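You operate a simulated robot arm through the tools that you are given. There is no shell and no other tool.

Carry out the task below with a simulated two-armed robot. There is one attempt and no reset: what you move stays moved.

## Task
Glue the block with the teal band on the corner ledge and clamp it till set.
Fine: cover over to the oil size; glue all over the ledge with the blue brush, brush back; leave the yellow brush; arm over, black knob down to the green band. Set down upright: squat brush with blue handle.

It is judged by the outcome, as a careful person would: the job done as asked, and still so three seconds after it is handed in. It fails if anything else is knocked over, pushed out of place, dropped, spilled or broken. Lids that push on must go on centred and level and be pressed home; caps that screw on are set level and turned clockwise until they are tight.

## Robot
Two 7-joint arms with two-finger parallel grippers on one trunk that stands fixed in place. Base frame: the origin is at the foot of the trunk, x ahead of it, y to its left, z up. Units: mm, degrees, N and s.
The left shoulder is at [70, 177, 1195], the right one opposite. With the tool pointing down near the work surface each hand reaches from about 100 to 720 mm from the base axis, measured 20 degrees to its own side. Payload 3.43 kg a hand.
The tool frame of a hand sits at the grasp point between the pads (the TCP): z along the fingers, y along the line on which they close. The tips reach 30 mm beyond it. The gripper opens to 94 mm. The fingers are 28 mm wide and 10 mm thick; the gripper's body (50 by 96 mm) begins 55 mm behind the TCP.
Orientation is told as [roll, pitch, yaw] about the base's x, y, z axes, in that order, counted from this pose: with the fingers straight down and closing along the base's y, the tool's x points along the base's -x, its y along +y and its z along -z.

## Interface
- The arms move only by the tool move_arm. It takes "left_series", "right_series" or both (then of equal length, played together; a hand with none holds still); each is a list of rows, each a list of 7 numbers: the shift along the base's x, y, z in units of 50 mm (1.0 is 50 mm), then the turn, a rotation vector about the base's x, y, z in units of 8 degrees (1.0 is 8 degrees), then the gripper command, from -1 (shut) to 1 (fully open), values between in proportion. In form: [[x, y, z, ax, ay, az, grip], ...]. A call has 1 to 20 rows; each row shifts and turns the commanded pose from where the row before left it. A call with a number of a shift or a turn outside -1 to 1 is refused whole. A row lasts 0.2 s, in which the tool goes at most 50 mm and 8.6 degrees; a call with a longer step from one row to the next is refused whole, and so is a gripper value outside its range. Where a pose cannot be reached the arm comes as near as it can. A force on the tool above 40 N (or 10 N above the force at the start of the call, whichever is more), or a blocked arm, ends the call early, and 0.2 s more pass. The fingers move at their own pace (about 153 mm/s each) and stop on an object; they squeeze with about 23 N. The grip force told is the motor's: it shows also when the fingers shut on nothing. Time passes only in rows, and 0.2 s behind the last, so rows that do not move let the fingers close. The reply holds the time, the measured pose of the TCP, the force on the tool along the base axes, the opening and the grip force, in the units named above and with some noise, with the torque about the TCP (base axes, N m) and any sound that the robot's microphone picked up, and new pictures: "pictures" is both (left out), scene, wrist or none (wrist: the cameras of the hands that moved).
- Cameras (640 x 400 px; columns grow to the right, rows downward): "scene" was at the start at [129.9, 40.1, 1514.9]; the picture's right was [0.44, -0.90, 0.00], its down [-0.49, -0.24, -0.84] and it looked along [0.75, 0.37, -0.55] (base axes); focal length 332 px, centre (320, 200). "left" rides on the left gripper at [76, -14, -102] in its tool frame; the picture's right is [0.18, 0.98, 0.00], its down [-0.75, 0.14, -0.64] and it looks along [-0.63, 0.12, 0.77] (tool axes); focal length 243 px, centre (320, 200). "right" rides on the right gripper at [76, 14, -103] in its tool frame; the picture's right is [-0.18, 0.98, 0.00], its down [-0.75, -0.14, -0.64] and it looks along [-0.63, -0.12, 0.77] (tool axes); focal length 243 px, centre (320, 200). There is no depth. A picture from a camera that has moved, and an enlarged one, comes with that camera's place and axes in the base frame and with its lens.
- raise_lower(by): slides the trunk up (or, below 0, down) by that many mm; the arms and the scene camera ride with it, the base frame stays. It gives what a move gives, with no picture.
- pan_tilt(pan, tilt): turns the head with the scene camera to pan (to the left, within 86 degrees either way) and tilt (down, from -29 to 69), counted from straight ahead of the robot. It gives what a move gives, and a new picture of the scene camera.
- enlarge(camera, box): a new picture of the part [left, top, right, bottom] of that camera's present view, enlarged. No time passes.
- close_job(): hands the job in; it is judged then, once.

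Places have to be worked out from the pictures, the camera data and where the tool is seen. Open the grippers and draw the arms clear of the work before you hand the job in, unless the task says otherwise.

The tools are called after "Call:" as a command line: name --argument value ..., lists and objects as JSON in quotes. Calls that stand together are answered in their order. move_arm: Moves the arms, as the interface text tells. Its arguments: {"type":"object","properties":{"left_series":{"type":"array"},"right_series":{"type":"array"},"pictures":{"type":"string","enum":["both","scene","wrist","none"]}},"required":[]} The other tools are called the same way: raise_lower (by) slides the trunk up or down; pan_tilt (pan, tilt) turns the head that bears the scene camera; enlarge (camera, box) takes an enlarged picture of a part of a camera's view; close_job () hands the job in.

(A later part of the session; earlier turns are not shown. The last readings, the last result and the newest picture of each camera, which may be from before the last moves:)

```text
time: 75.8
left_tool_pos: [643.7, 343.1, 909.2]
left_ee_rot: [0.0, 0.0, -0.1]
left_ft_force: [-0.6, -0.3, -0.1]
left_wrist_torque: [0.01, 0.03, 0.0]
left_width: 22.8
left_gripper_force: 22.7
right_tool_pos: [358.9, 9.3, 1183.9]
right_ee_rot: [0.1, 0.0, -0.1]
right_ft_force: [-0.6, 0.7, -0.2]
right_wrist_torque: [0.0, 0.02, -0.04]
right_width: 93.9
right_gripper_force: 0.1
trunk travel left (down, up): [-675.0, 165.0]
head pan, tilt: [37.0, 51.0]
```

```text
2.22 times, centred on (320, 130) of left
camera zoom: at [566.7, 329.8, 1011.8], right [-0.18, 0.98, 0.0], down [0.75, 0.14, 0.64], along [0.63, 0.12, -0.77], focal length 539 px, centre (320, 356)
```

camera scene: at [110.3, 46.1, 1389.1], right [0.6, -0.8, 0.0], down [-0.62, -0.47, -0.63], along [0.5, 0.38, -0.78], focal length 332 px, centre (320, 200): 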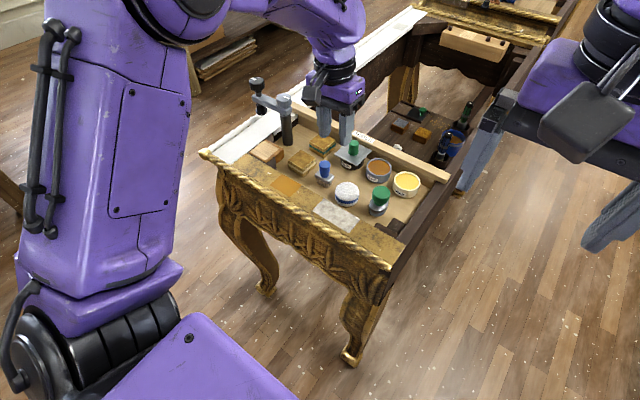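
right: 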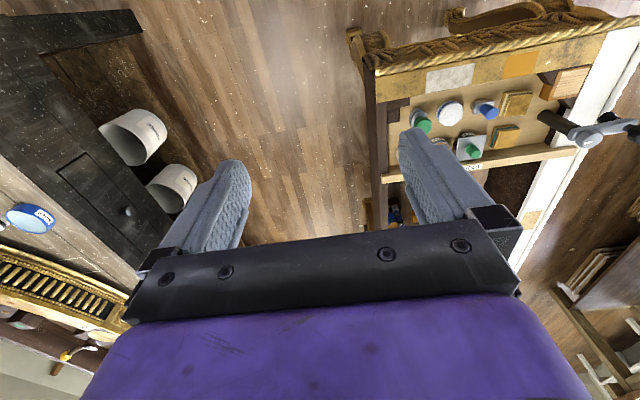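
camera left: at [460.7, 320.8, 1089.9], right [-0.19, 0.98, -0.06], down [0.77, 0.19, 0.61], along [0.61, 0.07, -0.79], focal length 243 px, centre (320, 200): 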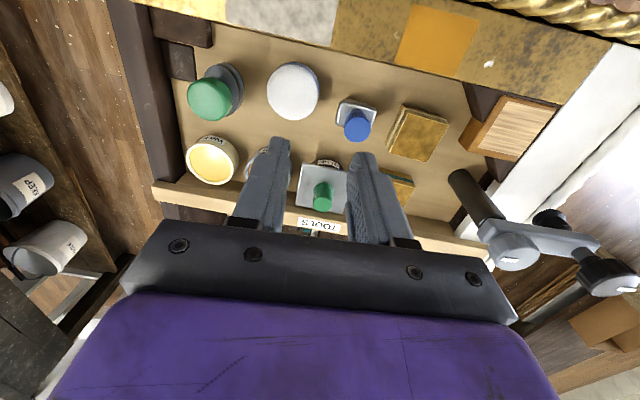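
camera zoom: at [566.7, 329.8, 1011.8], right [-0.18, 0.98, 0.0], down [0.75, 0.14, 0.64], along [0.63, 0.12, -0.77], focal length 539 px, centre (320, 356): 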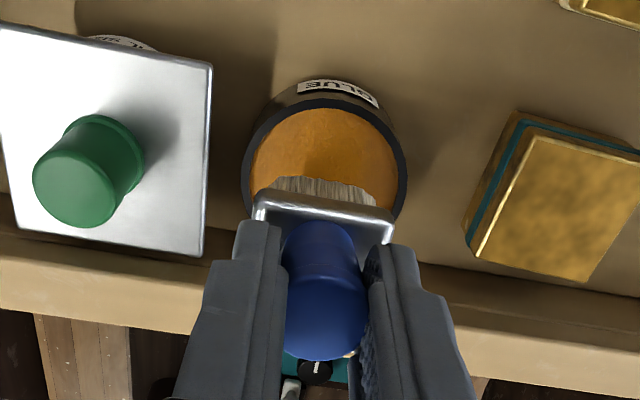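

The brush is over the pot (centre ≈ (643.5, 345)). I lower it so the bristles dip about 8 mm into the glue, then lift.

Call:
move_arm --left_series '[[0, 0.03, -0.4, 0, 0, 0, -1], [0, 0, -0.3, 0, 0, 0, -1], [0, 0, -0.12, 0, 0, 0, -1], [0.04, 0, 0, 0, 0, 0, -1], [-0.08, 0, 0, 0, 0, 0, -1], [0.04, 0, 0, 0, 0, 0, -1]]' --pictures "none"

Call:
enlarge --camera "scene" --box '[310, 100, 410, 180]'

Call:
move_arm --left_series '[[0, 0, 0.2, 0, 0, 0, -1], [0, 0, 0.4, 0, 0, 0, -1], [0, 0, 0.5, 0, 0, 0, -1], [0, 0, 0, 0, 0, 0, -1], [0, 0, 0, 0, 0, 0, -1]]' --pictures "none"

Call:
enlarge --camera "scene" --box '[310, 90, 410, 170]'

```text
time: 76.4
left_tool_pos: [647.8, 345.6, 889.3]
left_ee_rot: [0.1, -1.6, 0.0]
left_ft_force: [-7.9, -2.0, 26.5]
left_wrist_torque: [0.5, 0.75, 0.1]
left_width: 22.8
left_gripper_force: 22.9
right_tool_pos: [354.7, 7.4, 1186.3]
right_ee_rot: [0.1, -0.1, -0.1]
right_ft_force: [0.4, 0.5, -0.1]
right_wrist_torque: [-0.03, 0.01, 0.03]
right_width: 93.8
right_gripper_force: 0.1
trunk travel left (down, up): [-675.0, 165.0]
head pan, tilt: [37.0, 51.0]
stopped in row 3 (left hand): the force on the tool passed its limit at 47 N (the readings are from after the stop); the commanded pose is now the measured one
```

```text
5.00 times, centred on (360, 140) of scene
camera zoom: at [106.9, 45.0, 1389.6], right [0.6, -0.8, 0.0], down [-0.62, -0.47, -0.63], along [0.5, 0.38, -0.78], focal length 1659 px, centre (120, 500)
```

zoom: 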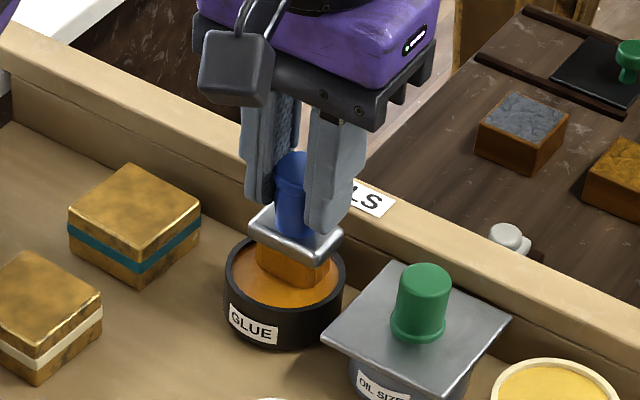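

```text
time: 77.6
left_tool_pos: [647.8, 346.4, 937.9]
left_ee_rot: [0.2, -1.2, -0.1]
left_ft_force: [0.3, 0.3, -1.1]
left_wrist_torque: [0.03, -0.01, 0.01]
left_width: 22.8
left_gripper_force: 22.7
right_tool_pos: [358.8, 8.9, 1183.7]
right_ee_rot: [-0.1, 0.0, 0.0]
right_ft_force: [-0.1, -0.2, 0.1]
right_wrist_torque: [-0.02, -0.01, 0.01]
right_width: 93.9
right_gripper_force: 0.0
trunk travel left (down, up): [-675.0, 165.0]
head pan, tilt: [37.0, 51.0]
```

```text
5.00 times, centred on (360, 130) of scene
camera zoom: at [110.3, 46.4, 1389.0], right [0.6, -0.8, 0.0], down [-0.62, -0.47, -0.63], along [0.5, 0.38, -0.78], focal length 1659 px, centre (120, 550)
```

zoom: 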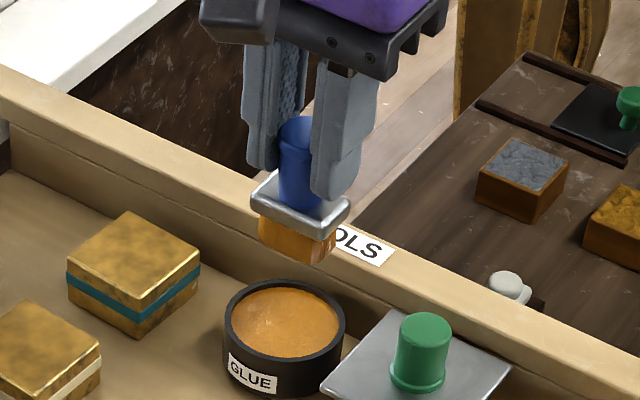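

The brush touched the glue surface (firm at about z 818) and the bristles are now loaded orange. I level the hand and check how the brush sits in the fingers.

Call:
move_arm --left_series '[[-0.06, -0.02, 0, 0, 0.15, 0, -1], [0, 0, 0, 0, 0, 0, -1]]' --pictures "none"

Call:
enlarge --camera "scene" --box '[340, 105, 390, 150]'

Call:
enlarge --camera "left" --box '[200, 40, 440, 220]'

```text
time: 78.2
left_tool_pos: [644.3, 345.5, 939.5]
left_ee_rot: [0.1, 0.1, 0.0]
left_ft_force: [-0.1, 0.0, -1.9]
left_wrist_torque: [0.02, -0.02, -0.01]
left_width: 22.8
left_gripper_force: 22.6
right_tool_pos: [358.8, 9.1, 1186.6]
right_ee_rot: [0.0, 0.0, -0.1]
right_ft_force: [-0.6, 0.1, -0.4]
right_wrist_torque: [0.02, -0.02, 0.04]
right_width: 94.1
right_gripper_force: 0.1
trunk travel left (down, up): [-675.0, 165.0]
head pan, tilt: [37.0, 51.0]
```

```text
8.89 times, centred on (365, 128) of scene
camera zoom: at [110.6, 46.6, 1389.0], right [0.6, -0.8, 0.0], down [-0.62, -0.47, -0.63], along [0.5, 0.38, -0.78], focal length 2949 px, centre (-80, 844)
```

zoom: 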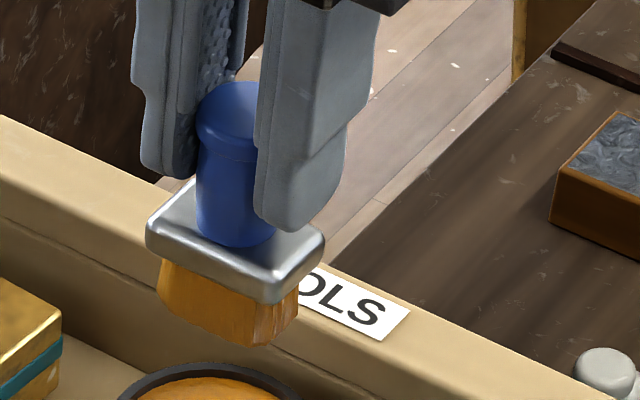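

```text
2.22 times, centred on (320, 130) of left
camera zoom: at [567.8, 331.3, 1042.2], right [-0.18, 0.98, 0.0], down [0.75, 0.14, 0.64], along [0.63, 0.12, -0.77], focal length 539 px, centre (320, 356)
```

zoom: 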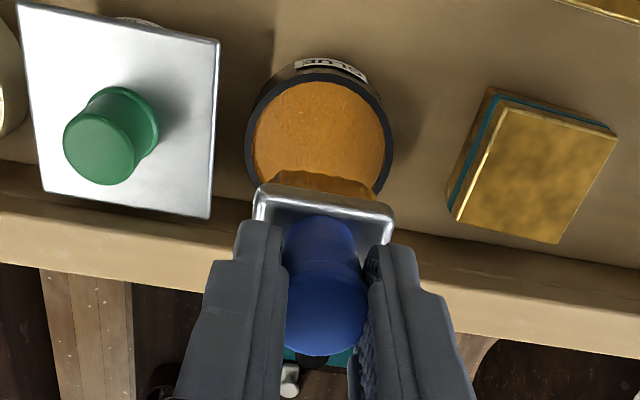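

The brush is loaded and near-vertical. I carry it over to above the ledge at about (523, 530), keeping clear of the clamp post.

Call:
move_arm --left_series '[[-0.6, 0.4, 0, 0, 0, 0, -1], [-0.6, 0.6, 0, 0, 0, 0, -1], [-0.6, 0.7, 0, 0, 0, 0, -1], [-0.4, 0.8, 0, 0, 0, 0, -1], [-0.2, 0.8, 0, 0, 0, 0, -1], [0, 0.36, 0, 0, 0, 0, -1], [0, 0, 0, 0, 0, 0, -1]]' --pictures "both"

Call:
enlarge --camera "left" --box '[200, 40, 440, 220]'

Call:
enlarge --camera "scene" --box '[220, 80, 340, 190]'

```text
time: 79.8
left_tool_pos: [525.8, 528.7, 939.5]
left_ee_rot: [0.3, 0.0, 0.0]
left_ft_force: [0.4, -0.4, -0.2]
left_wrist_torque: [0.02, -0.02, 0.02]
left_width: 22.6
left_gripper_force: 23.2
right_tool_pos: [359.6, 8.6, 1184.6]
right_ee_rot: [0.0, 0.0, -0.1]
right_ft_force: [1.0, -0.6, 0.1]
right_wrist_torque: [0.02, 0.0, 0.0]
right_width: 93.9
right_gripper_force: 0.0
trunk travel left (down, up): [-675.0, 165.0]
head pan, tilt: [37.0, 51.0]
camera scene: at [110.5, 46.4, 1389.0], right [0.6, -0.8, 0.0], down [-0.62, -0.47, -0.63], along [0.5, 0.38, -0.78], focal length 332 px, centre (320, 200)
camera left: at [450.3, 514.3, 1043.3], right [-0.18, 0.98, 0.0], down [0.75, 0.14, 0.64], along [0.63, 0.12, -0.77], focal length 243 px, centre (320, 200)
```

scene: 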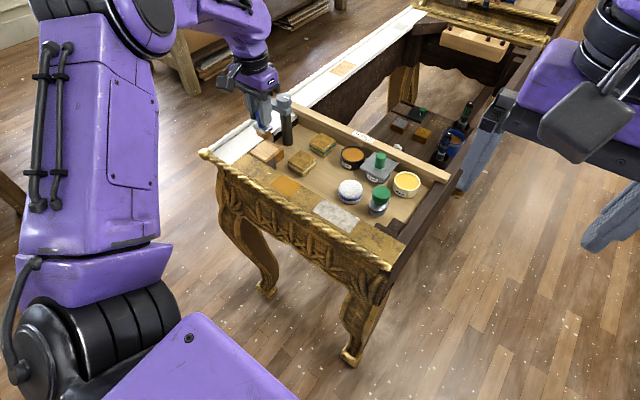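
left: 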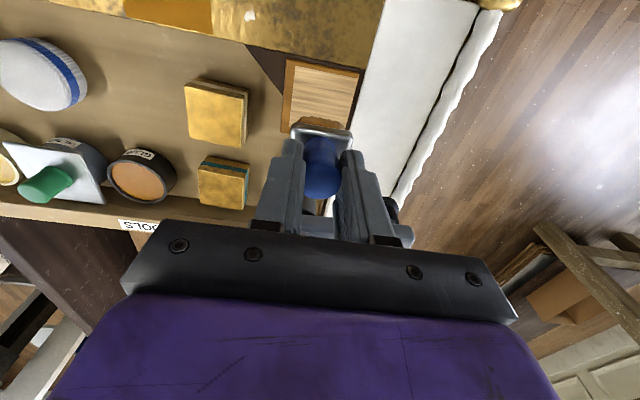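

```text
2.22 times, centred on (320, 130) of left
camera zoom: at [450.3, 514.3, 1043.3], right [-0.18, 0.98, 0.0], down [0.75, 0.14, 0.64], along [0.63, 0.12, -0.77], focal length 539 px, centre (320, 356)
```

zoom: 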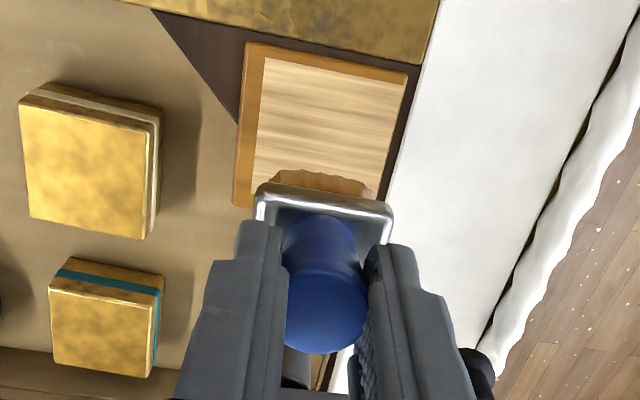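

```text
3.64 times, centred on (280, 135) of scene
camera zoom: at [110.5, 46.4, 1389.0], right [0.6, -0.8, 0.0], down [-0.62, -0.47, -0.63], along [0.5, 0.38, -0.78], focal length 1206 px, centre (466, 436)
```

zoom: 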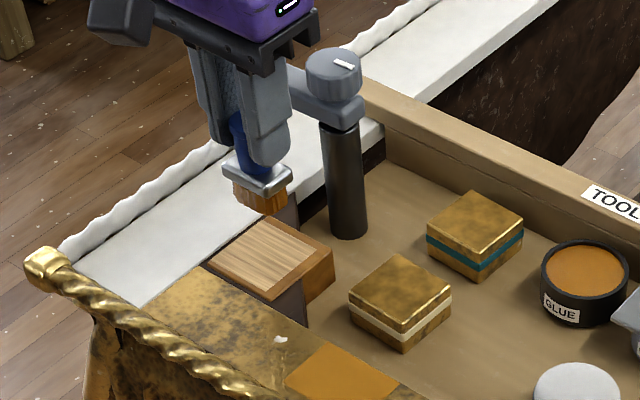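

The ledge's pale area measures x 497–550, y 503.5–556.5 and the bristle footprint is about 23 × 32 mm. I move to the first stroke's start at (508, 520) and descend gently to feel contact.

Call:
move_arm --left_series '[[-0.18, -0.09, -0.4, 0, 0, 0, -1], [-0.18, -0.09, -0.5, 0, 0, 0, -1], [0, 0, -0.1, 0, 0, 0, -1], [0, 0, -0.04, 0, 0, 0, -1], [0, 0, -0.04, 0, 0, 0, -1], [0, 0, 0, 0, 0, 0, -1]]' --pictures "none"

Call:
enlarge --camera "scene" --box '[220, 80, 340, 190]'

```text
time: 81.1
left_tool_pos: [507.4, 518.5, 892.5]
left_ee_rot: [0.7, -0.7, -0.1]
left_ft_force: [-4.1, -2.3, 21.8]
left_wrist_torque: [-0.55, 0.35, -0.13]
left_width: 22.6
left_gripper_force: 23.1
right_tool_pos: [354.7, 5.3, 1186.0]
right_ee_rot: [0.2, -0.1, -0.2]
right_ft_force: [0.8, -0.3, -0.3]
right_wrist_torque: [-0.01, -0.03, 0.04]
right_width: 93.7
right_gripper_force: 0.1
trunk travel left (down, up): [-675.0, 165.0]
head pan, tilt: [37.0, 51.0]
stopped in row 6 (left hand): the force on the tool passed its limit at 42 N (the readings are from after the stop); the commanded pose is now the measured one
```

```text
3.64 times, centred on (280, 135) of scene
camera zoom: at [106.4, 43.2, 1389.4], right [0.6, -0.8, 0.0], down [-0.62, -0.47, -0.63], along [0.5, 0.38, -0.77], focal length 1206 px, centre (466, 436)
```

zoom: 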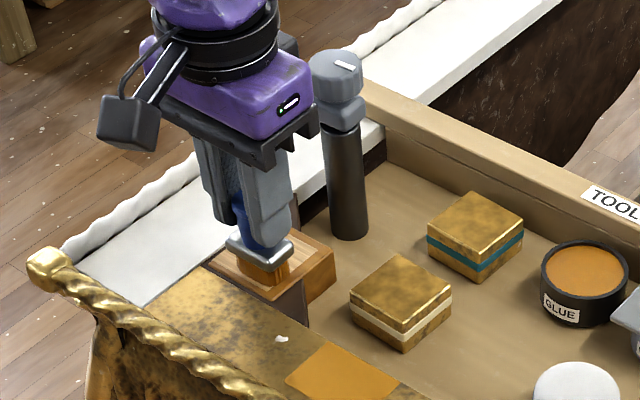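

Contact came at TCP z≈892.5 (the brush reaches a bit lower than I assumed). I ease up 2 mm to a light pressure and sweep the first stroke along y.

Call:
move_arm --left_series '[[0, 0, 0.04, 0, 0, 0, -1], [0, 0, 0, 0, 0, 0, -1]]' --pictures "none"

Call:
move_arm --left_series '[[0, 0.1, 0, 0, 0, 0, -1], [0, 0.1, 0, 0, 0, 0, -1], [0, 0.1, 0, 0, 0, 0, -1], [0, 0.1, 0, 0, 0, 0, -1], [0, 0.05, 0, 0, 0, 0, -1]]' --pictures "none"

Call:
enlarge --camera "left" --box '[200, 40, 440, 220]'

Call:
enlarge --camera "scene" --box '[220, 90, 320, 180]'

```text
time: 81.7
left_tool_pos: [507.8, 518.2, 893.1]
left_ee_rot: [0.5, -0.7, 0.0]
left_ft_force: [0.2, -1.8, 19.5]
left_wrist_torque: [-0.52, -0.02, 0.03]
left_width: 22.5
left_gripper_force: 22.9
right_tool_pos: [356.5, 5.5, 1186.5]
right_ee_rot: [0.2, -0.1, -0.1]
right_ft_force: [-0.5, -0.4, 0.3]
right_wrist_torque: [-0.02, 0.01, -0.03]
right_width: 93.8
right_gripper_force: 0.1
trunk travel left (down, up): [-675.0, 165.0]
head pan, tilt: [37.0, 51.0]
```

```text
time: 82.9
left_tool_pos: [507.1, 541.6, 891.8]
left_ee_rot: [0.5, -0.5, 0.0]
left_ft_force: [-0.7, -6.4, 15.0]
left_wrist_torque: [-0.71, -0.03, -0.05]
left_width: 22.5
left_gripper_force: 22.7
right_tool_pos: [357.2, 5.8, 1185.1]
right_ee_rot: [0.2, 0.0, 0.0]
right_ft_force: [0.0, -0.8, -0.6]
right_wrist_torque: [0.02, 0.03, -0.01]
right_width: 94.3
right_gripper_force: 0.1
trunk travel left (down, up): [-675.0, 165.0]
head pan, tilt: [37.0, 51.0]
```

```text
2.22 times, centred on (320, 130) of left
camera zoom: at [429.8, 526.6, 995.2], right [-0.18, 0.98, 0.01], down [0.75, 0.14, 0.65], along [0.64, 0.13, -0.76], focal length 539 px, centre (320, 356)
```

zoom: 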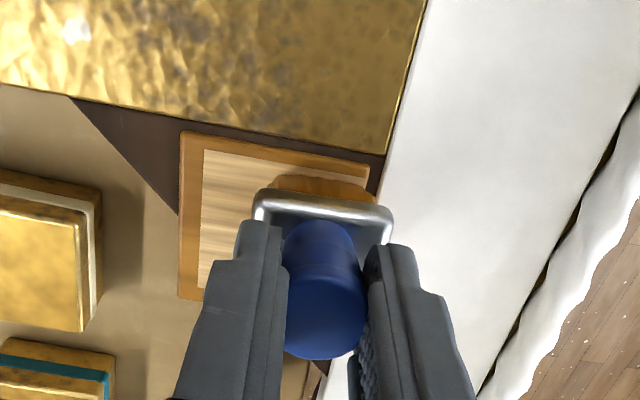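

```text
4.44 times, centred on (270, 135) of scene
camera zoom: at [108.5, 43.0, 1389.3], right [0.6, -0.8, 0.0], down [-0.62, -0.47, -0.63], along [0.5, 0.38, -0.78], focal length 1474 px, centre (542, 489)
```

zoom: 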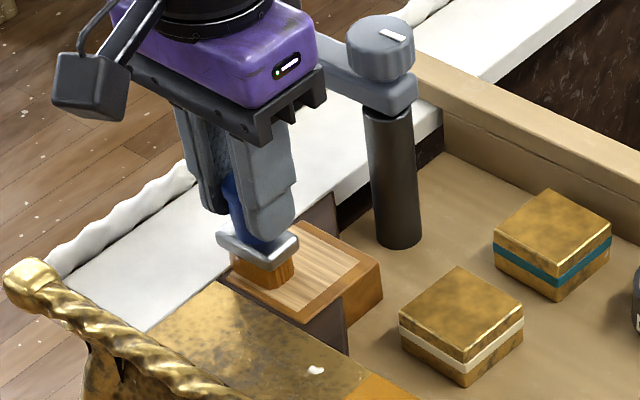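

I look closely at the swept part of the ledge to see whether glue has been laid.

Call:
enlarge --camera "left" --box '[260, 85, 350, 155]'

Call:
enlarge --camera "scene" --box '[250, 120, 300, 165]'

```text
5.71 times, centred on (305, 120) of left
camera zoom: at [429.8, 526.6, 995.2], right [-0.18, 0.98, 0.01], down [0.75, 0.14, 0.65], along [0.64, 0.13, -0.76], focal length 1386 px, centre (406, 657)
```

zoom: 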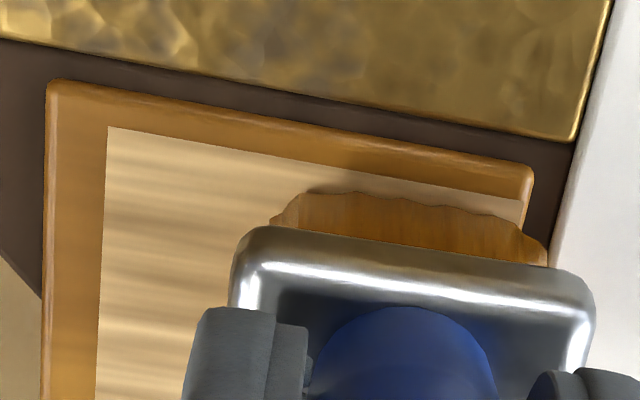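

```text
8.89 times, centred on (275, 142) of scene
camera zoom: at [108.5, 43.0, 1389.3], right [0.6, -0.8, 0.0], down [-0.62, -0.47, -0.63], along [0.5, 0.38, -0.78], focal length 2949 px, centre (720, 711)
```

zoom: 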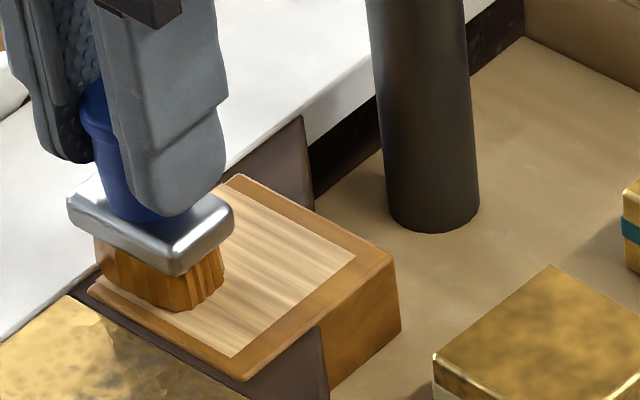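

No visible trace yet. I lift the brush to see underneath it.

Call:
move_arm --left_series '[[0, 0, 0.3, 0, 0, 0, -1], [0.2, 0, 0.6, 0, 0, 0, -1], [0.6, -0.3, 0.3, 0, 0, 0, -1], [0, 0, 0, 0, 0, 0, -1]]' --pictures "none"

Call:
enlarge --camera "left" --box '[260, 35, 390, 135]'

Call:
enlarge --camera "scene" --box '[240, 100, 310, 165]'

```text
time: 83.9
left_tool_pos: [548.4, 527.7, 948.3]
left_ee_rot: [0.3, -0.4, 0.1]
left_ft_force: [-0.5, -0.8, -0.8]
left_wrist_torque: [0.03, -0.01, 0.0]
left_width: 22.6
left_gripper_force: 23.3
right_tool_pos: [358.3, 9.5, 1184.9]
right_ee_rot: [0.0, 0.0, -0.1]
right_ft_force: [0.0, -0.8, -0.4]
right_wrist_torque: [0.04, 0.02, 0.03]
right_width: 94.1
right_gripper_force: 0.0
trunk travel left (down, up): [-675.0, 165.0]
head pan, tilt: [37.0, 51.0]
```

```text
4.00 times, centred on (325, 85) of left
camera zoom: at [471.7, 513.8, 1052.3], right [-0.19, 0.98, 0.0], down [0.75, 0.14, 0.65], along [0.64, 0.12, -0.76], focal length 970 px, centre (300, 660)
```

zoom: 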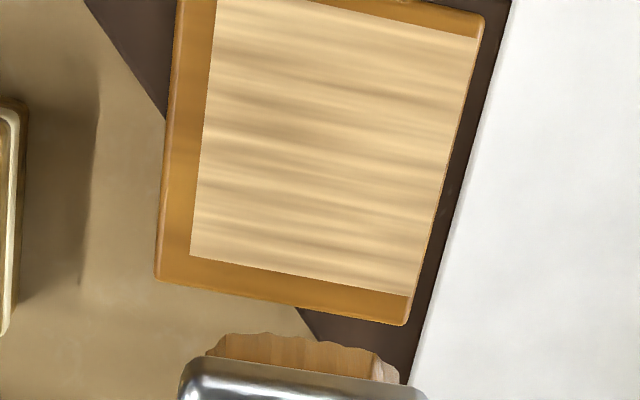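

```text
6.15 times, centred on (275, 132) of scene
camera zoom: at [109.9, 47.3, 1389.0], right [0.6, -0.8, 0.0], down [-0.62, -0.47, -0.63], along [0.5, 0.38, -0.78], focal length 2041 px, centre (597, 615)
```

zoom: 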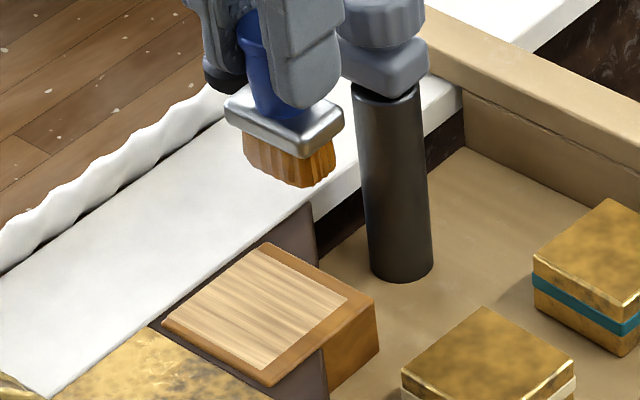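

No deposit shows yet. I'll do a full serpentine of overlapping strokes over the whole ledge at moderate pressure and look again. First I set down at the near-right corner.

Call:
move_arm --left_series '[[-0.42, -0.08, 0, 0.04, 0.05, 0, -1], [-0.42, -0.08, -0.4, 0, 0, 0, -1], [0, 0, -0.5, 0, 0, 0, -1], [0, 0, -0.12, 0, 0, 0, -1], [0, 0, -0.02, 0, 0, 0, -1], [0, 0, 0, 0, 0, 0, -1]]' --pictures "none"

```text
time: 85.3
left_tool_pos: [507.4, 518.9, 896.9]
left_ee_rot: [0.7, 0.1, -0.1]
left_ft_force: [0.3, 0.1, -1.1]
left_wrist_torque: [0.02, 0.0, 0.0]
left_width: 22.6
left_gripper_force: 23.1
right_tool_pos: [358.8, 8.1, 1186.3]
right_ee_rot: [-0.1, 0.1, -0.1]
right_ft_force: [0.7, 0.4, 0.7]
right_wrist_torque: [0.0, 0.0, 0.01]
right_width: 94.1
right_gripper_force: 0.1
trunk travel left (down, up): [-675.0, 165.0]
head pan, tilt: [37.0, 51.0]
```

No contact yet at 896.9; I lower in 1 mm steps and look at the contact from both cameras.

Call:
move_arm --left_series '[[0, 0, -0.02, -0.08, 0, 0, -1], [0, 0, -0.02, 0, 0, 0, -1], [0, 0, -0.02, 0, 0, 0, -1], [0, 0, 0, 0, 0, 0, -1]]' --pictures "none"

Call:
enlarge --camera "scene" --box '[250, 120, 300, 165]'

Call:
enlarge --camera "left" --box '[260, 85, 390, 185]'

```text
time: 86.3
left_tool_pos: [507.6, 518.9, 893.5]
left_ee_rot: [0.0, -0.1, 0.0]
left_ft_force: [-0.4, 0.2, 0.7]
left_wrist_torque: [-0.01, 0.03, -0.02]
left_width: 22.9
left_gripper_force: 23.3
right_tool_pos: [359.1, 8.5, 1184.3]
right_ee_rot: [0.0, 0.1, -0.1]
right_ft_force: [0.8, -0.1, -0.3]
right_wrist_torque: [-0.01, -0.01, -0.01]
right_width: 94.0
right_gripper_force: 0.0
trunk travel left (down, up): [-675.0, 165.0]
head pan, tilt: [37.0, 51.0]
```

```text
8.89 times, centred on (275, 142) of scene
camera zoom: at [110.4, 46.4, 1389.1], right [0.6, -0.8, 0.0], down [-0.62, -0.47, -0.63], along [0.5, 0.38, -0.78], focal length 2949 px, centre (720, 711)
```

zoom: 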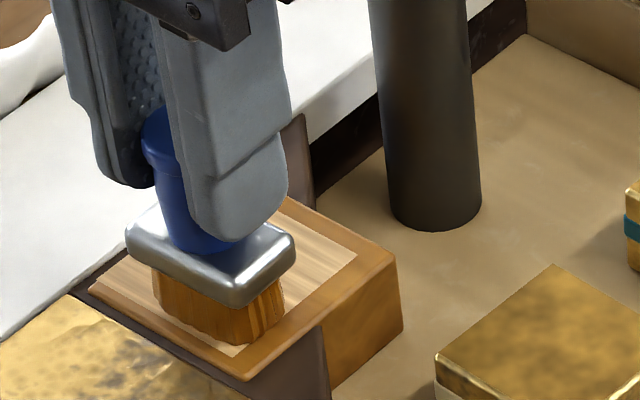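

```text
4.00 times, centred on (325, 135) of left
camera zoom: at [430.9, 505.6, 998.4], right [-0.18, 0.98, 0.0], down [0.75, 0.14, 0.64], along [0.63, 0.12, -0.77], focal length 970 px, centre (300, 460)
```

zoom: 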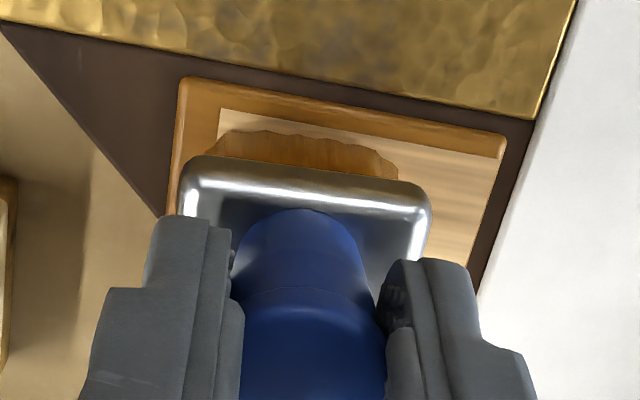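

Just about touching. I lower a couple more millimetres to a light force and then run the serpentine.

Call:
move_arm --left_series '[[0, 0, -0.02, 0, 0, 0, -1], [0, 0, -0.02, 0, 0, 0, -1], [0, 0, 0, 0, 0, 0, -1]]' --pictures "none"

Call:
move_arm --left_series '[[0, 0, -0.02, 0, 0, 0, -1], [0, 0, -0.02, 0, 0, 0, -1], [0, 0, 0, 0, 0, 0, -1]]' --pictures "none"

```text
time: 87.1
left_tool_pos: [506.5, 520.1, 894.1]
left_ee_rot: [0.0, -0.1, -0.1]
left_ft_force: [2.1, 0.5, 10.5]
left_wrist_torque: [-0.13, -0.26, -0.03]
left_width: 22.8
left_gripper_force: 22.6
right_tool_pos: [358.0, 8.8, 1184.9]
right_ee_rot: [0.2, 0.1, -0.1]
right_ft_force: [0.5, 0.6, -0.5]
right_wrist_torque: [0.01, -0.02, 0.0]
right_width: 93.6
right_gripper_force: 0.0
trunk travel left (down, up): [-675.0, 165.0]
head pan, tilt: [37.0, 51.0]
```

```text
time: 87.9
left_tool_pos: [507.0, 518.8, 892.4]
left_ee_rot: [0.1, -0.2, 0.0]
left_ft_force: [3.3, 2.7, 15.2]
left_wrist_torque: [0.22, -0.31, -0.02]
left_width: 22.5
left_gripper_force: 22.5
right_tool_pos: [359.6, 6.8, 1184.5]
right_ee_rot: [0.1, -0.1, -0.1]
right_ft_force: [-0.2, -0.2, -0.7]
right_wrist_torque: [-0.02, -0.02, 0.02]
right_width: 94.1
right_gripper_force: 0.1
trunk travel left (down, up): [-675.0, 165.0]
head pan, tilt: [37.0, 51.0]
```

Contact at 15 N. I sweep +22 mm in y slowly and check the surface.

Call:
move_arm --left_series '[[0, 0.08, 0, 0, 0, 0, -1], [0, 0.08, 0, 0, 0, 0, -1], [0, 0.08, 0, 0, 0, 0, -1], [0, 0.08, 0, 0, 0, 0, -1], [0, 0.08, 0, 0, 0, 0, -1], [0, 0.04, 0, 0, 0, 0, -1]]' --pictures "none"

Call:
enlarge --camera "scene" --box '[250, 120, 300, 165]'

Call:
enlarge --camera "left" --box '[260, 85, 390, 185]'

```text
time: 89.3
left_tool_pos: [507.4, 539.8, 891.8]
left_ee_rot: [0.2, -0.1, 0.0]
left_ft_force: [-1.0, -5.1, 12.2]
left_wrist_torque: [-0.5, -0.03, -0.04]
left_width: 22.3
left_gripper_force: 23.1
right_tool_pos: [356.6, 7.4, 1183.9]
right_ee_rot: [0.2, 0.0, 0.0]
right_ft_force: [-0.3, -0.1, 0.3]
right_wrist_torque: [0.01, 0.01, -0.02]
right_width: 94.2
right_gripper_force: 0.1
trunk travel left (down, up): [-675.0, 165.0]
head pan, tilt: [37.0, 51.0]
```

```text
8.89 times, centred on (275, 142) of scene
camera zoom: at [108.8, 43.8, 1389.3], right [0.6, -0.8, 0.0], down [-0.62, -0.47, -0.63], along [0.5, 0.38, -0.78], focal length 2949 px, centre (720, 711)
```

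zoom: 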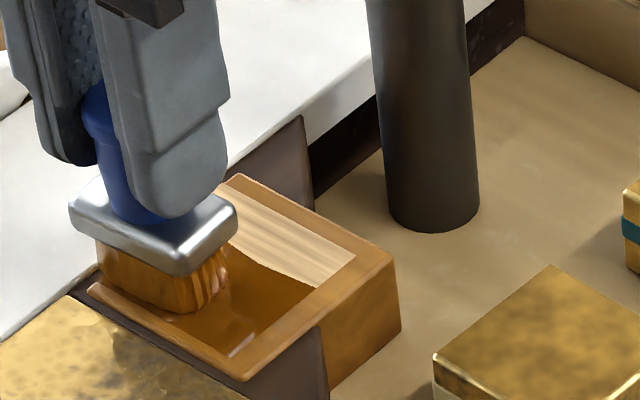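

```text
4.00 times, centred on (325, 135) of left
camera zoom: at [430.0, 526.1, 996.0], right [-0.18, 0.98, 0.0], down [0.75, 0.14, 0.64], along [0.63, 0.12, -0.77], focal length 970 px, centre (300, 460)
```

zoom: 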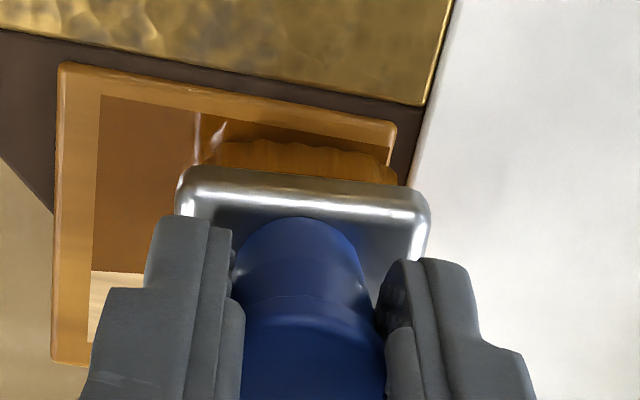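

Now a glossy glue film appears over the near part of the ledge. I continue the serpentine toward the far part.

Call:
move_arm --left_series '[[0.08, 0, 0, 0, 0, 0, -1], [0.08, 0, 0, 0, 0, 0, -1], [0.08, 0, 0, 0, 0, 0, -1], [0.06, 0, 0, 0, 0, 0, -1], [0, -0.08, 0, 0, 0, 0, -1], [0, -0.08, 0, 0, 0, 0, -1], [0, -0.08, 0, 0, 0, 0, -1], [0, -0.08, 0, 0, 0, 0, -1], [0, -0.08, 0, 0, 0, 0, -1], [0, -0.04, 0, 0, 0, 0, -1]]' --pictures "none"

Call:
enlarge --camera "scene" --box '[250, 120, 300, 165]'

Call:
enlarge --camera "left" --box '[260, 65, 390, 165]'

```text
time: 91.5
left_tool_pos: [521.5, 519.8, 891.9]
left_ee_rot: [0.1, -0.2, 0.0]
left_ft_force: [0.6, 4.7, 11.8]
left_wrist_torque: [0.38, -0.05, 0.02]
left_width: 22.0
left_gripper_force: 22.9
right_tool_pos: [357.7, 8.2, 1186.1]
right_ee_rot: [0.0, 0.0, 0.0]
right_ft_force: [-0.1, -1.0, -0.9]
right_wrist_torque: [-0.01, -0.02, 0.03]
right_width: 93.8
right_gripper_force: 0.1
trunk travel left (down, up): [-675.0, 165.0]
head pan, tilt: [37.0, 51.0]
```

```text
8.89 times, centred on (275, 142) of scene
camera zoom: at [108.5, 45.6, 1389.3], right [0.6, -0.8, 0.0], down [-0.62, -0.47, -0.63], along [0.5, 0.38, -0.78], focal length 2949 px, centre (720, 711)
```

zoom: 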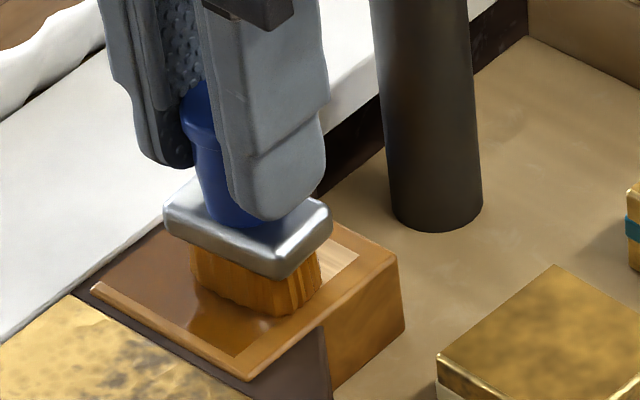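

```text
4.00 times, centred on (325, 115) of left
camera zoom: at [444.3, 505.2, 996.0], right [-0.18, 0.98, 0.0], down [0.75, 0.14, 0.64], along [0.63, 0.12, -0.77], focal length 970 px, centre (300, 540)
```

zoom: 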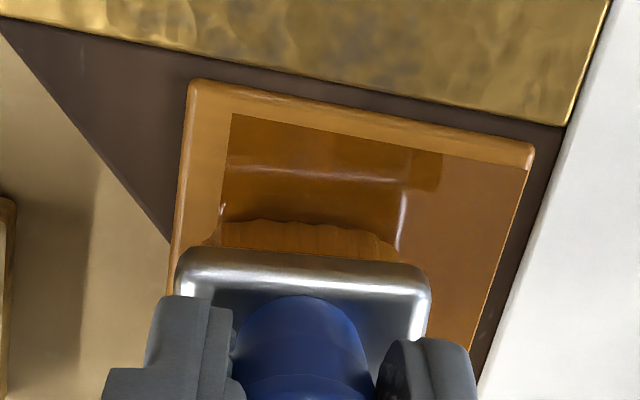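

Coverage grows. I do the next two passes toward the far edge.

Call:
move_arm --left_series '[[0.08, 0, 0, 0, 0, 0, -1], [0.08, 0, 0, 0, 0, 0, -1], [0.06, 0, 0, 0, 0, 0, -1], [0, 0.08, 0, 0, 0, 0, -1], [0, 0.08, 0, 0, 0, 0, -1], [0, 0.08, 0, 0, 0, 0, -1], [0, 0.08, 0, 0, 0, 0, -1], [0, 0.08, 0, 0, 0, 0, -1], [0, 0.06, 0, 0, 0, 0, -1], [0.08, 0, 0, 0, 0, 0, -1], [0.08, 0, 0, 0, 0, 0, -1], [0.04, 0, 0, 0, 0, 0, -1], [0, -0.08, 0, 0, 0, 0, -1], [0, -0.08, 0, 0, 0, 0, -1], [0, -0.08, 0, 0, 0, 0, -1], [0, -0.08, 0, 0, 0, 0, -1], [0, -0.08, 0, 0, 0, 0, -1], [0, -0.06, 0, 0, 0, 0, -1]]' --pictures "none"

Call:
enlarge --camera "scene" --box '[250, 120, 300, 165]'

Call:
enlarge --camera "left" --box '[260, 65, 390, 165]'

```text
time: 95.3
left_tool_pos: [541.2, 519.7, 891.7]
left_ee_rot: [0.1, -0.2, 0.1]
left_ft_force: [-0.7, 6.7, 16.5]
left_wrist_torque: [0.39, -0.02, 0.02]
left_width: 22.2
left_gripper_force: 23.1
right_tool_pos: [356.6, 7.0, 1184.8]
right_ee_rot: [0.1, -0.1, -0.1]
right_ft_force: [0.1, -0.2, -0.5]
right_wrist_torque: [0.04, -0.02, 0.01]
right_width: 93.9
right_gripper_force: 0.0
trunk travel left (down, up): [-675.0, 165.0]
head pan, tilt: [37.0, 51.0]
```

```text
8.89 times, centred on (275, 142) of scene
camera zoom: at [108.1, 45.2, 1389.3], right [0.6, -0.8, 0.0], down [-0.62, -0.47, -0.63], along [0.5, 0.38, -0.78], focal length 2949 px, centre (720, 711)
```

zoom: 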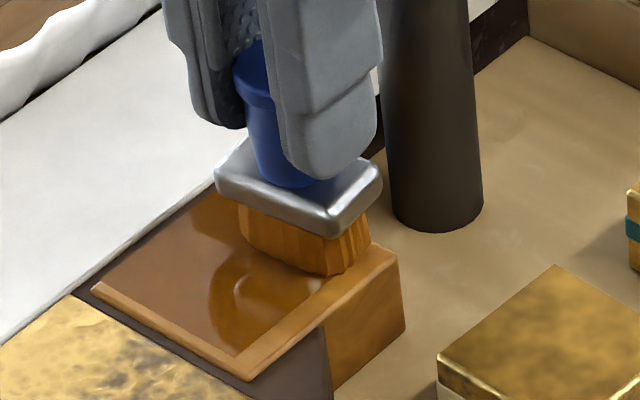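

```text
4.00 times, centred on (325, 115) of left
camera zoom: at [465.1, 505.3, 995.9], right [-0.18, 0.98, 0.0], down [0.75, 0.14, 0.64], along [0.63, 0.12, -0.77], focal length 970 px, centre (300, 540)
```

zoom: 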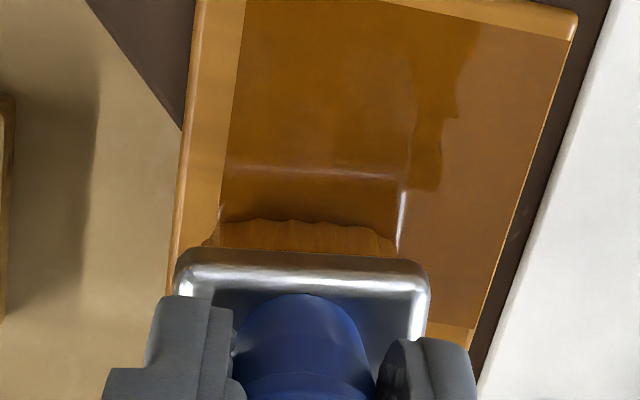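

The film looks complete apart from what's under the brush. I lift straight up and inspect the whole ledge.

Call:
move_arm --left_series '[[0, 0, 0.2, 0, 0, 0, -1], [0, 0, 0.5, 0, 0, 0, -1], [0.4, -0.2, 0.5, 0, 0, 0, -1], [0, 0, 0, 0, 0, 0, -1]]' --pictures "none"

Call:
enlarge --camera "scene" --box '[250, 125, 300, 165]'

Call:
enlarge --camera "left" --box '[260, 35, 390, 135]'

```text
time: 96.3
left_tool_pos: [561.5, 511.4, 948.8]
left_ee_rot: [-0.1, 0.1, 0.1]
left_ft_force: [0.5, 0.2, -0.7]
left_wrist_torque: [-0.03, 0.0, 0.01]
left_width: 22.4
left_gripper_force: 23.0
right_tool_pos: [359.3, 9.3, 1184.7]
right_ee_rot: [0.0, 0.0, -0.2]
right_ft_force: [-0.4, -0.6, -0.3]
right_wrist_torque: [-0.05, -0.01, -0.04]
right_width: 94.0
right_gripper_force: 0.0
trunk travel left (down, up): [-675.0, 165.0]
head pan, tilt: [37.0, 51.0]
```

```text
10.00 times, centred on (275, 145) of scene
camera zoom: at [110.5, 47.5, 1389.0], right [0.6, -0.8, 0.0], down [-0.62, -0.47, -0.63], along [0.5, 0.38, -0.78], focal length 3317 px, centre (770, 750)
```

zoom: 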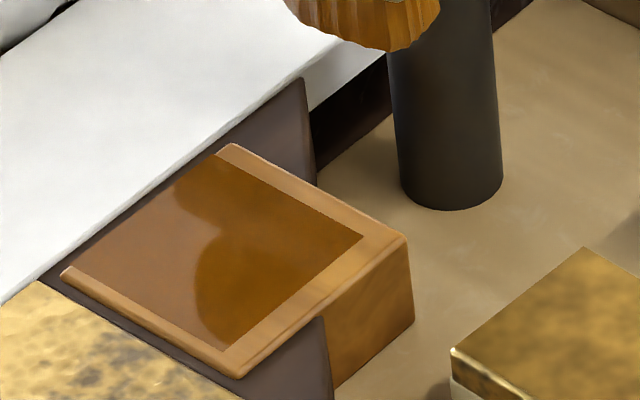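

```text
4.00 times, centred on (325, 85) of left
camera zoom: at [486.1, 497.0, 1053.7], right [-0.18, 0.98, 0.0], down [0.75, 0.14, 0.64], along [0.63, 0.12, -0.77], focal length 970 px, centre (300, 660)
```

zoom: 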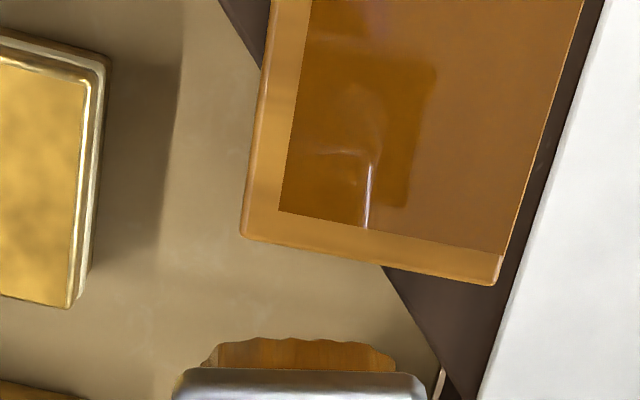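

The whole pale area is wet with glue. Now I carry the brush back to its own spot at (544.8, 360.3).

Call:
move_arm --left_series '[[-0.085, -0.755, 0, 0, 0, 0, -1], [-0.085, -0.755, 0, 0, 0, 0, -1], [-0.085, -0.755, -0.1, 0, 0, 0, -1], [-0.085, -0.755, -0.2, 0, 0, 0, -1], [0, 0, -0.4, 0, 0, 0, -1], [0, 0, 0, 0, 0, 0, -1]]' --pictures "none"

Call:
enlarge --camera "left" --box '[200, 40, 440, 220]'

Call:
enlarge --camera "scene" --box '[280, 110, 380, 190]'

```text
time: 97.7
left_tool_pos: [545.0, 356.7, 913.6]
left_ee_rot: [0.1, 0.1, 0.1]
left_ft_force: [-0.2, -0.4, -0.2]
left_wrist_torque: [-0.02, 0.0, -0.01]
left_width: 22.5
left_gripper_force: 23.2
right_tool_pos: [358.8, 8.1, 1184.8]
right_ee_rot: [0.0, 0.1, -0.2]
right_ft_force: [-0.4, 0.9, -1.1]
right_wrist_torque: [0.0, 0.01, -0.03]
right_width: 94.0
right_gripper_force: 0.0
trunk travel left (down, up): [-675.0, 165.0]
head pan, tilt: [37.0, 51.0]
```

```text
2.22 times, centred on (320, 130) of left
camera zoom: at [469.5, 343.0, 1017.8], right [-0.18, 0.98, 0.0], down [0.75, 0.14, 0.64], along [0.63, 0.12, -0.77], focal length 539 px, centre (320, 356)
```

zoom: 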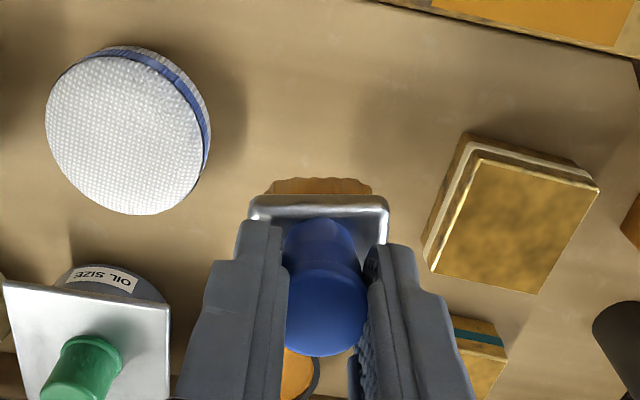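

```text
5.00 times, centred on (330, 150) of scene
camera zoom: at [110.4, 46.4, 1389.0], right [0.6, -0.8, 0.0], down [-0.62, -0.47, -0.63], along [0.5, 0.38, -0.78], focal length 1659 px, centre (270, 450)
```

zoom: 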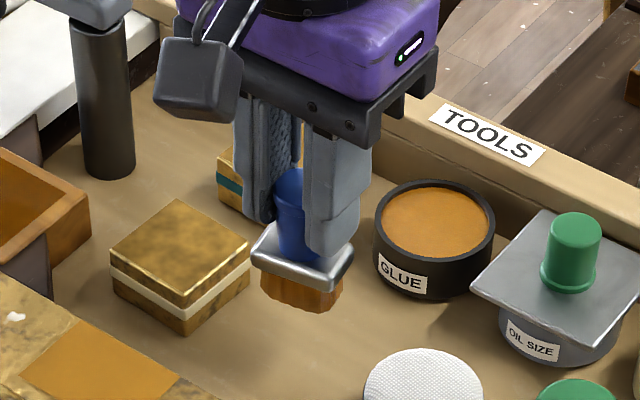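

The brush is upright but turned about 7° in the grip; I turn the hand -7°, shift to (546, 360.3) and lower to just above the tray.

Call:
move_arm --left_series '[[0.02, 0.07, -0.3, 0, 0, -0.85, -1], [0, 0, -0.4, 0, 0, 0, -1], [0, 0, -0.14, 0, 0, 0, -1], [0, 0, 0, 0, 0, 0, -1]]' --pictures "none"

Call:
enlarge --camera "scene" --box '[280, 110, 380, 190]'

Call:
enlarge --camera "left" --box '[200, 40, 440, 220]'

```text
time: 98.7
left_tool_pos: [548.2, 361.9, 871.8]
left_ee_rot: [-0.1, 0.0, -6.9]
left_ft_force: [0.0, -0.2, -0.8]
left_wrist_torque: [0.02, -0.03, -0.03]
left_width: 22.7
left_gripper_force: 22.7
right_tool_pos: [359.8, 10.4, 1184.1]
right_ee_rot: [0.0, 0.1, -0.1]
right_ft_force: [-0.7, 0.0, 0.8]
right_wrist_torque: [0.02, -0.02, -0.02]
right_width: 94.2
right_gripper_force: 0.0
trunk travel left (down, up): [-675.0, 165.0]
head pan, tilt: [37.0, 51.0]
```

```text
5.00 times, centred on (330, 150) of scene
camera zoom: at [110.8, 46.9, 1389.0], right [0.6, -0.8, 0.0], down [-0.62, -0.47, -0.63], along [0.5, 0.38, -0.78], focal length 1659 px, centre (270, 450)
```

zoom: 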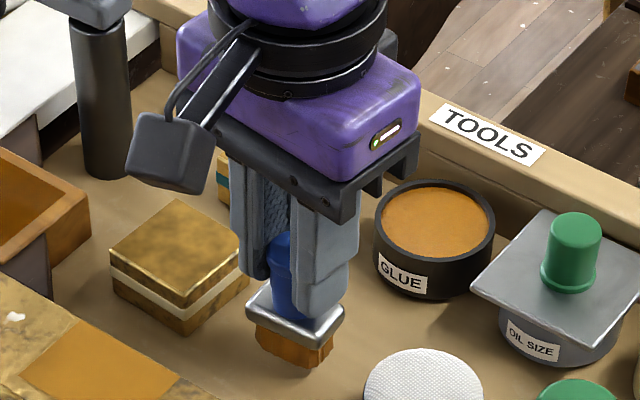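

```text
2.22 times, centred on (320, 130) of left
camera zoom: at [469.8, 356.9, 977.0], right [-0.07, 1.0, 0.0], down [0.77, 0.05, 0.64], along [0.64, 0.04, -0.77], focal length 539 px, centre (320, 356)
```

zoom: 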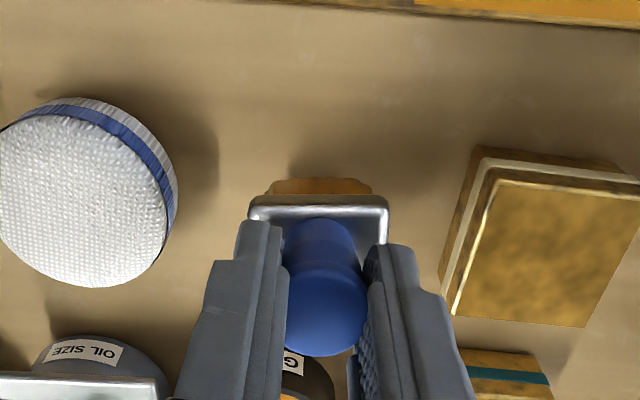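

I lower in 2 mm steps until the bristles stand on the tray.

Call:
move_arm --left_series '[[-0.03, -0.02, -0.06, 0, 0, 0, -1], [0, 0, -0.06, 0, 0, 0, -1], [0, 0, -0.04, 0, 0, 0, -1], [0, 0, 0, 0, 0, 0, -1]]' --pictures "none"

Call:
move_arm --left_series '[[0, 0, -0.03, 0, 0, 0, -1], [0, 0, -0.03, 0, 0, 0, -1], [0, 0, 0, 0, 0, 0, -1]]' --pictures "none"

Call:
enlarge --camera "scene" --box '[280, 110, 380, 190]'

```text
time: 99.7
left_tool_pos: [546.8, 362.8, 864.9]
left_ee_rot: [0.1, -0.1, -6.9]
left_ft_force: [-0.3, -0.4, -1.8]
left_wrist_torque: [0.01, -0.01, -0.02]
left_width: 22.5
left_gripper_force: 23.2
right_tool_pos: [359.9, 8.2, 1183.9]
right_ee_rot: [0.0, 0.0, -0.1]
right_ft_force: [0.2, 0.2, -0.1]
right_wrist_torque: [0.01, 0.0, -0.03]
right_width: 94.0
right_gripper_force: 0.0
trunk travel left (down, up): [-675.0, 165.0]
head pan, tilt: [37.0, 51.0]
```

```text
time: 100.5
left_tool_pos: [546.1, 361.8, 862.7]
left_ee_rot: [0.0, 0.0, -6.9]
left_ft_force: [1.0, -0.1, -0.3]
left_wrist_torque: [0.0, -0.03, 0.0]
left_width: 22.7
left_gripper_force: 23.2
right_tool_pos: [359.9, 10.5, 1183.4]
right_ee_rot: [0.0, 0.1, -0.1]
right_ft_force: [-0.9, 0.3, 0.0]
right_wrist_torque: [0.03, 0.01, -0.01]
right_width: 93.9
right_gripper_force: 0.0
trunk travel left (down, up): [-675.0, 165.0]
head pan, tilt: [37.0, 51.0]
```

```text
5.00 times, centred on (330, 150) of scene
camera zoom: at [110.7, 46.6, 1389.0], right [0.6, -0.8, 0.0], down [-0.62, -0.47, -0.63], along [0.5, 0.38, -0.78], focal length 1659 px, centre (270, 450)
```

zoom: 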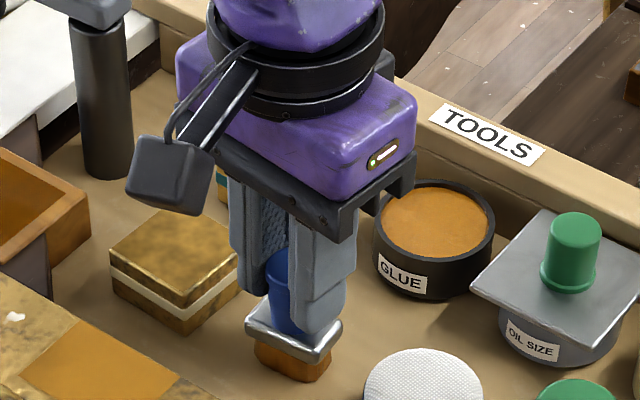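

Still no contact at 862.7; a few more small steps down.

Call:
move_arm --left_series '[[0, 0, -0.03, 0, 0, 0, -1], [0, 0, -0.03, 0, 0, 0, -1], [0, 0, 0, 0, 0, 0, -1]]' --pictures "none"

Call:
move_arm --left_series '[[0, 0, -0.03, 0, 0, 0, -1], [0, 0, 0, 0, 0, 0, -1]]' --pictures "none"

```text
time: 101.3
left_tool_pos: [545.5, 361.4, 862.2]
left_ee_rot: [0.1, -0.2, -6.8]
left_ft_force: [4.7, 4.5, 16.5]
left_wrist_torque: [0.1, -0.17, -0.05]
left_width: 22.7
left_gripper_force: 23.3
right_tool_pos: [357.9, 8.6, 1186.0]
right_ee_rot: [0.1, 0.0, -0.1]
right_ft_force: [-0.7, 0.1, -0.9]
right_wrist_torque: [-0.05, 0.02, -0.01]
right_width: 93.8
right_gripper_force: 0.0
trunk travel left (down, up): [-675.0, 165.0]
head pan, tilt: [37.0, 51.0]
```

```text
time: 101.9
left_tool_pos: [545.5, 361.0, 862.4]
left_ee_rot: [0.3, -0.3, -6.7]
left_ft_force: [3.2, 8.0, 27.9]
left_wrist_torque: [0.26, -0.2, -0.03]
left_width: 22.5
left_gripper_force: 22.5
right_tool_pos: [357.3, 7.7, 1185.4]
right_ee_rot: [0.2, -0.2, 0.0]
right_ft_force: [0.9, 0.5, -0.4]
right_wrist_torque: [0.0, 0.0, -0.01]
right_width: 93.9
right_gripper_force: 0.1
trunk travel left (down, up): [-675.0, 165.0]
head pan, tilt: [37.0, 51.0]
```

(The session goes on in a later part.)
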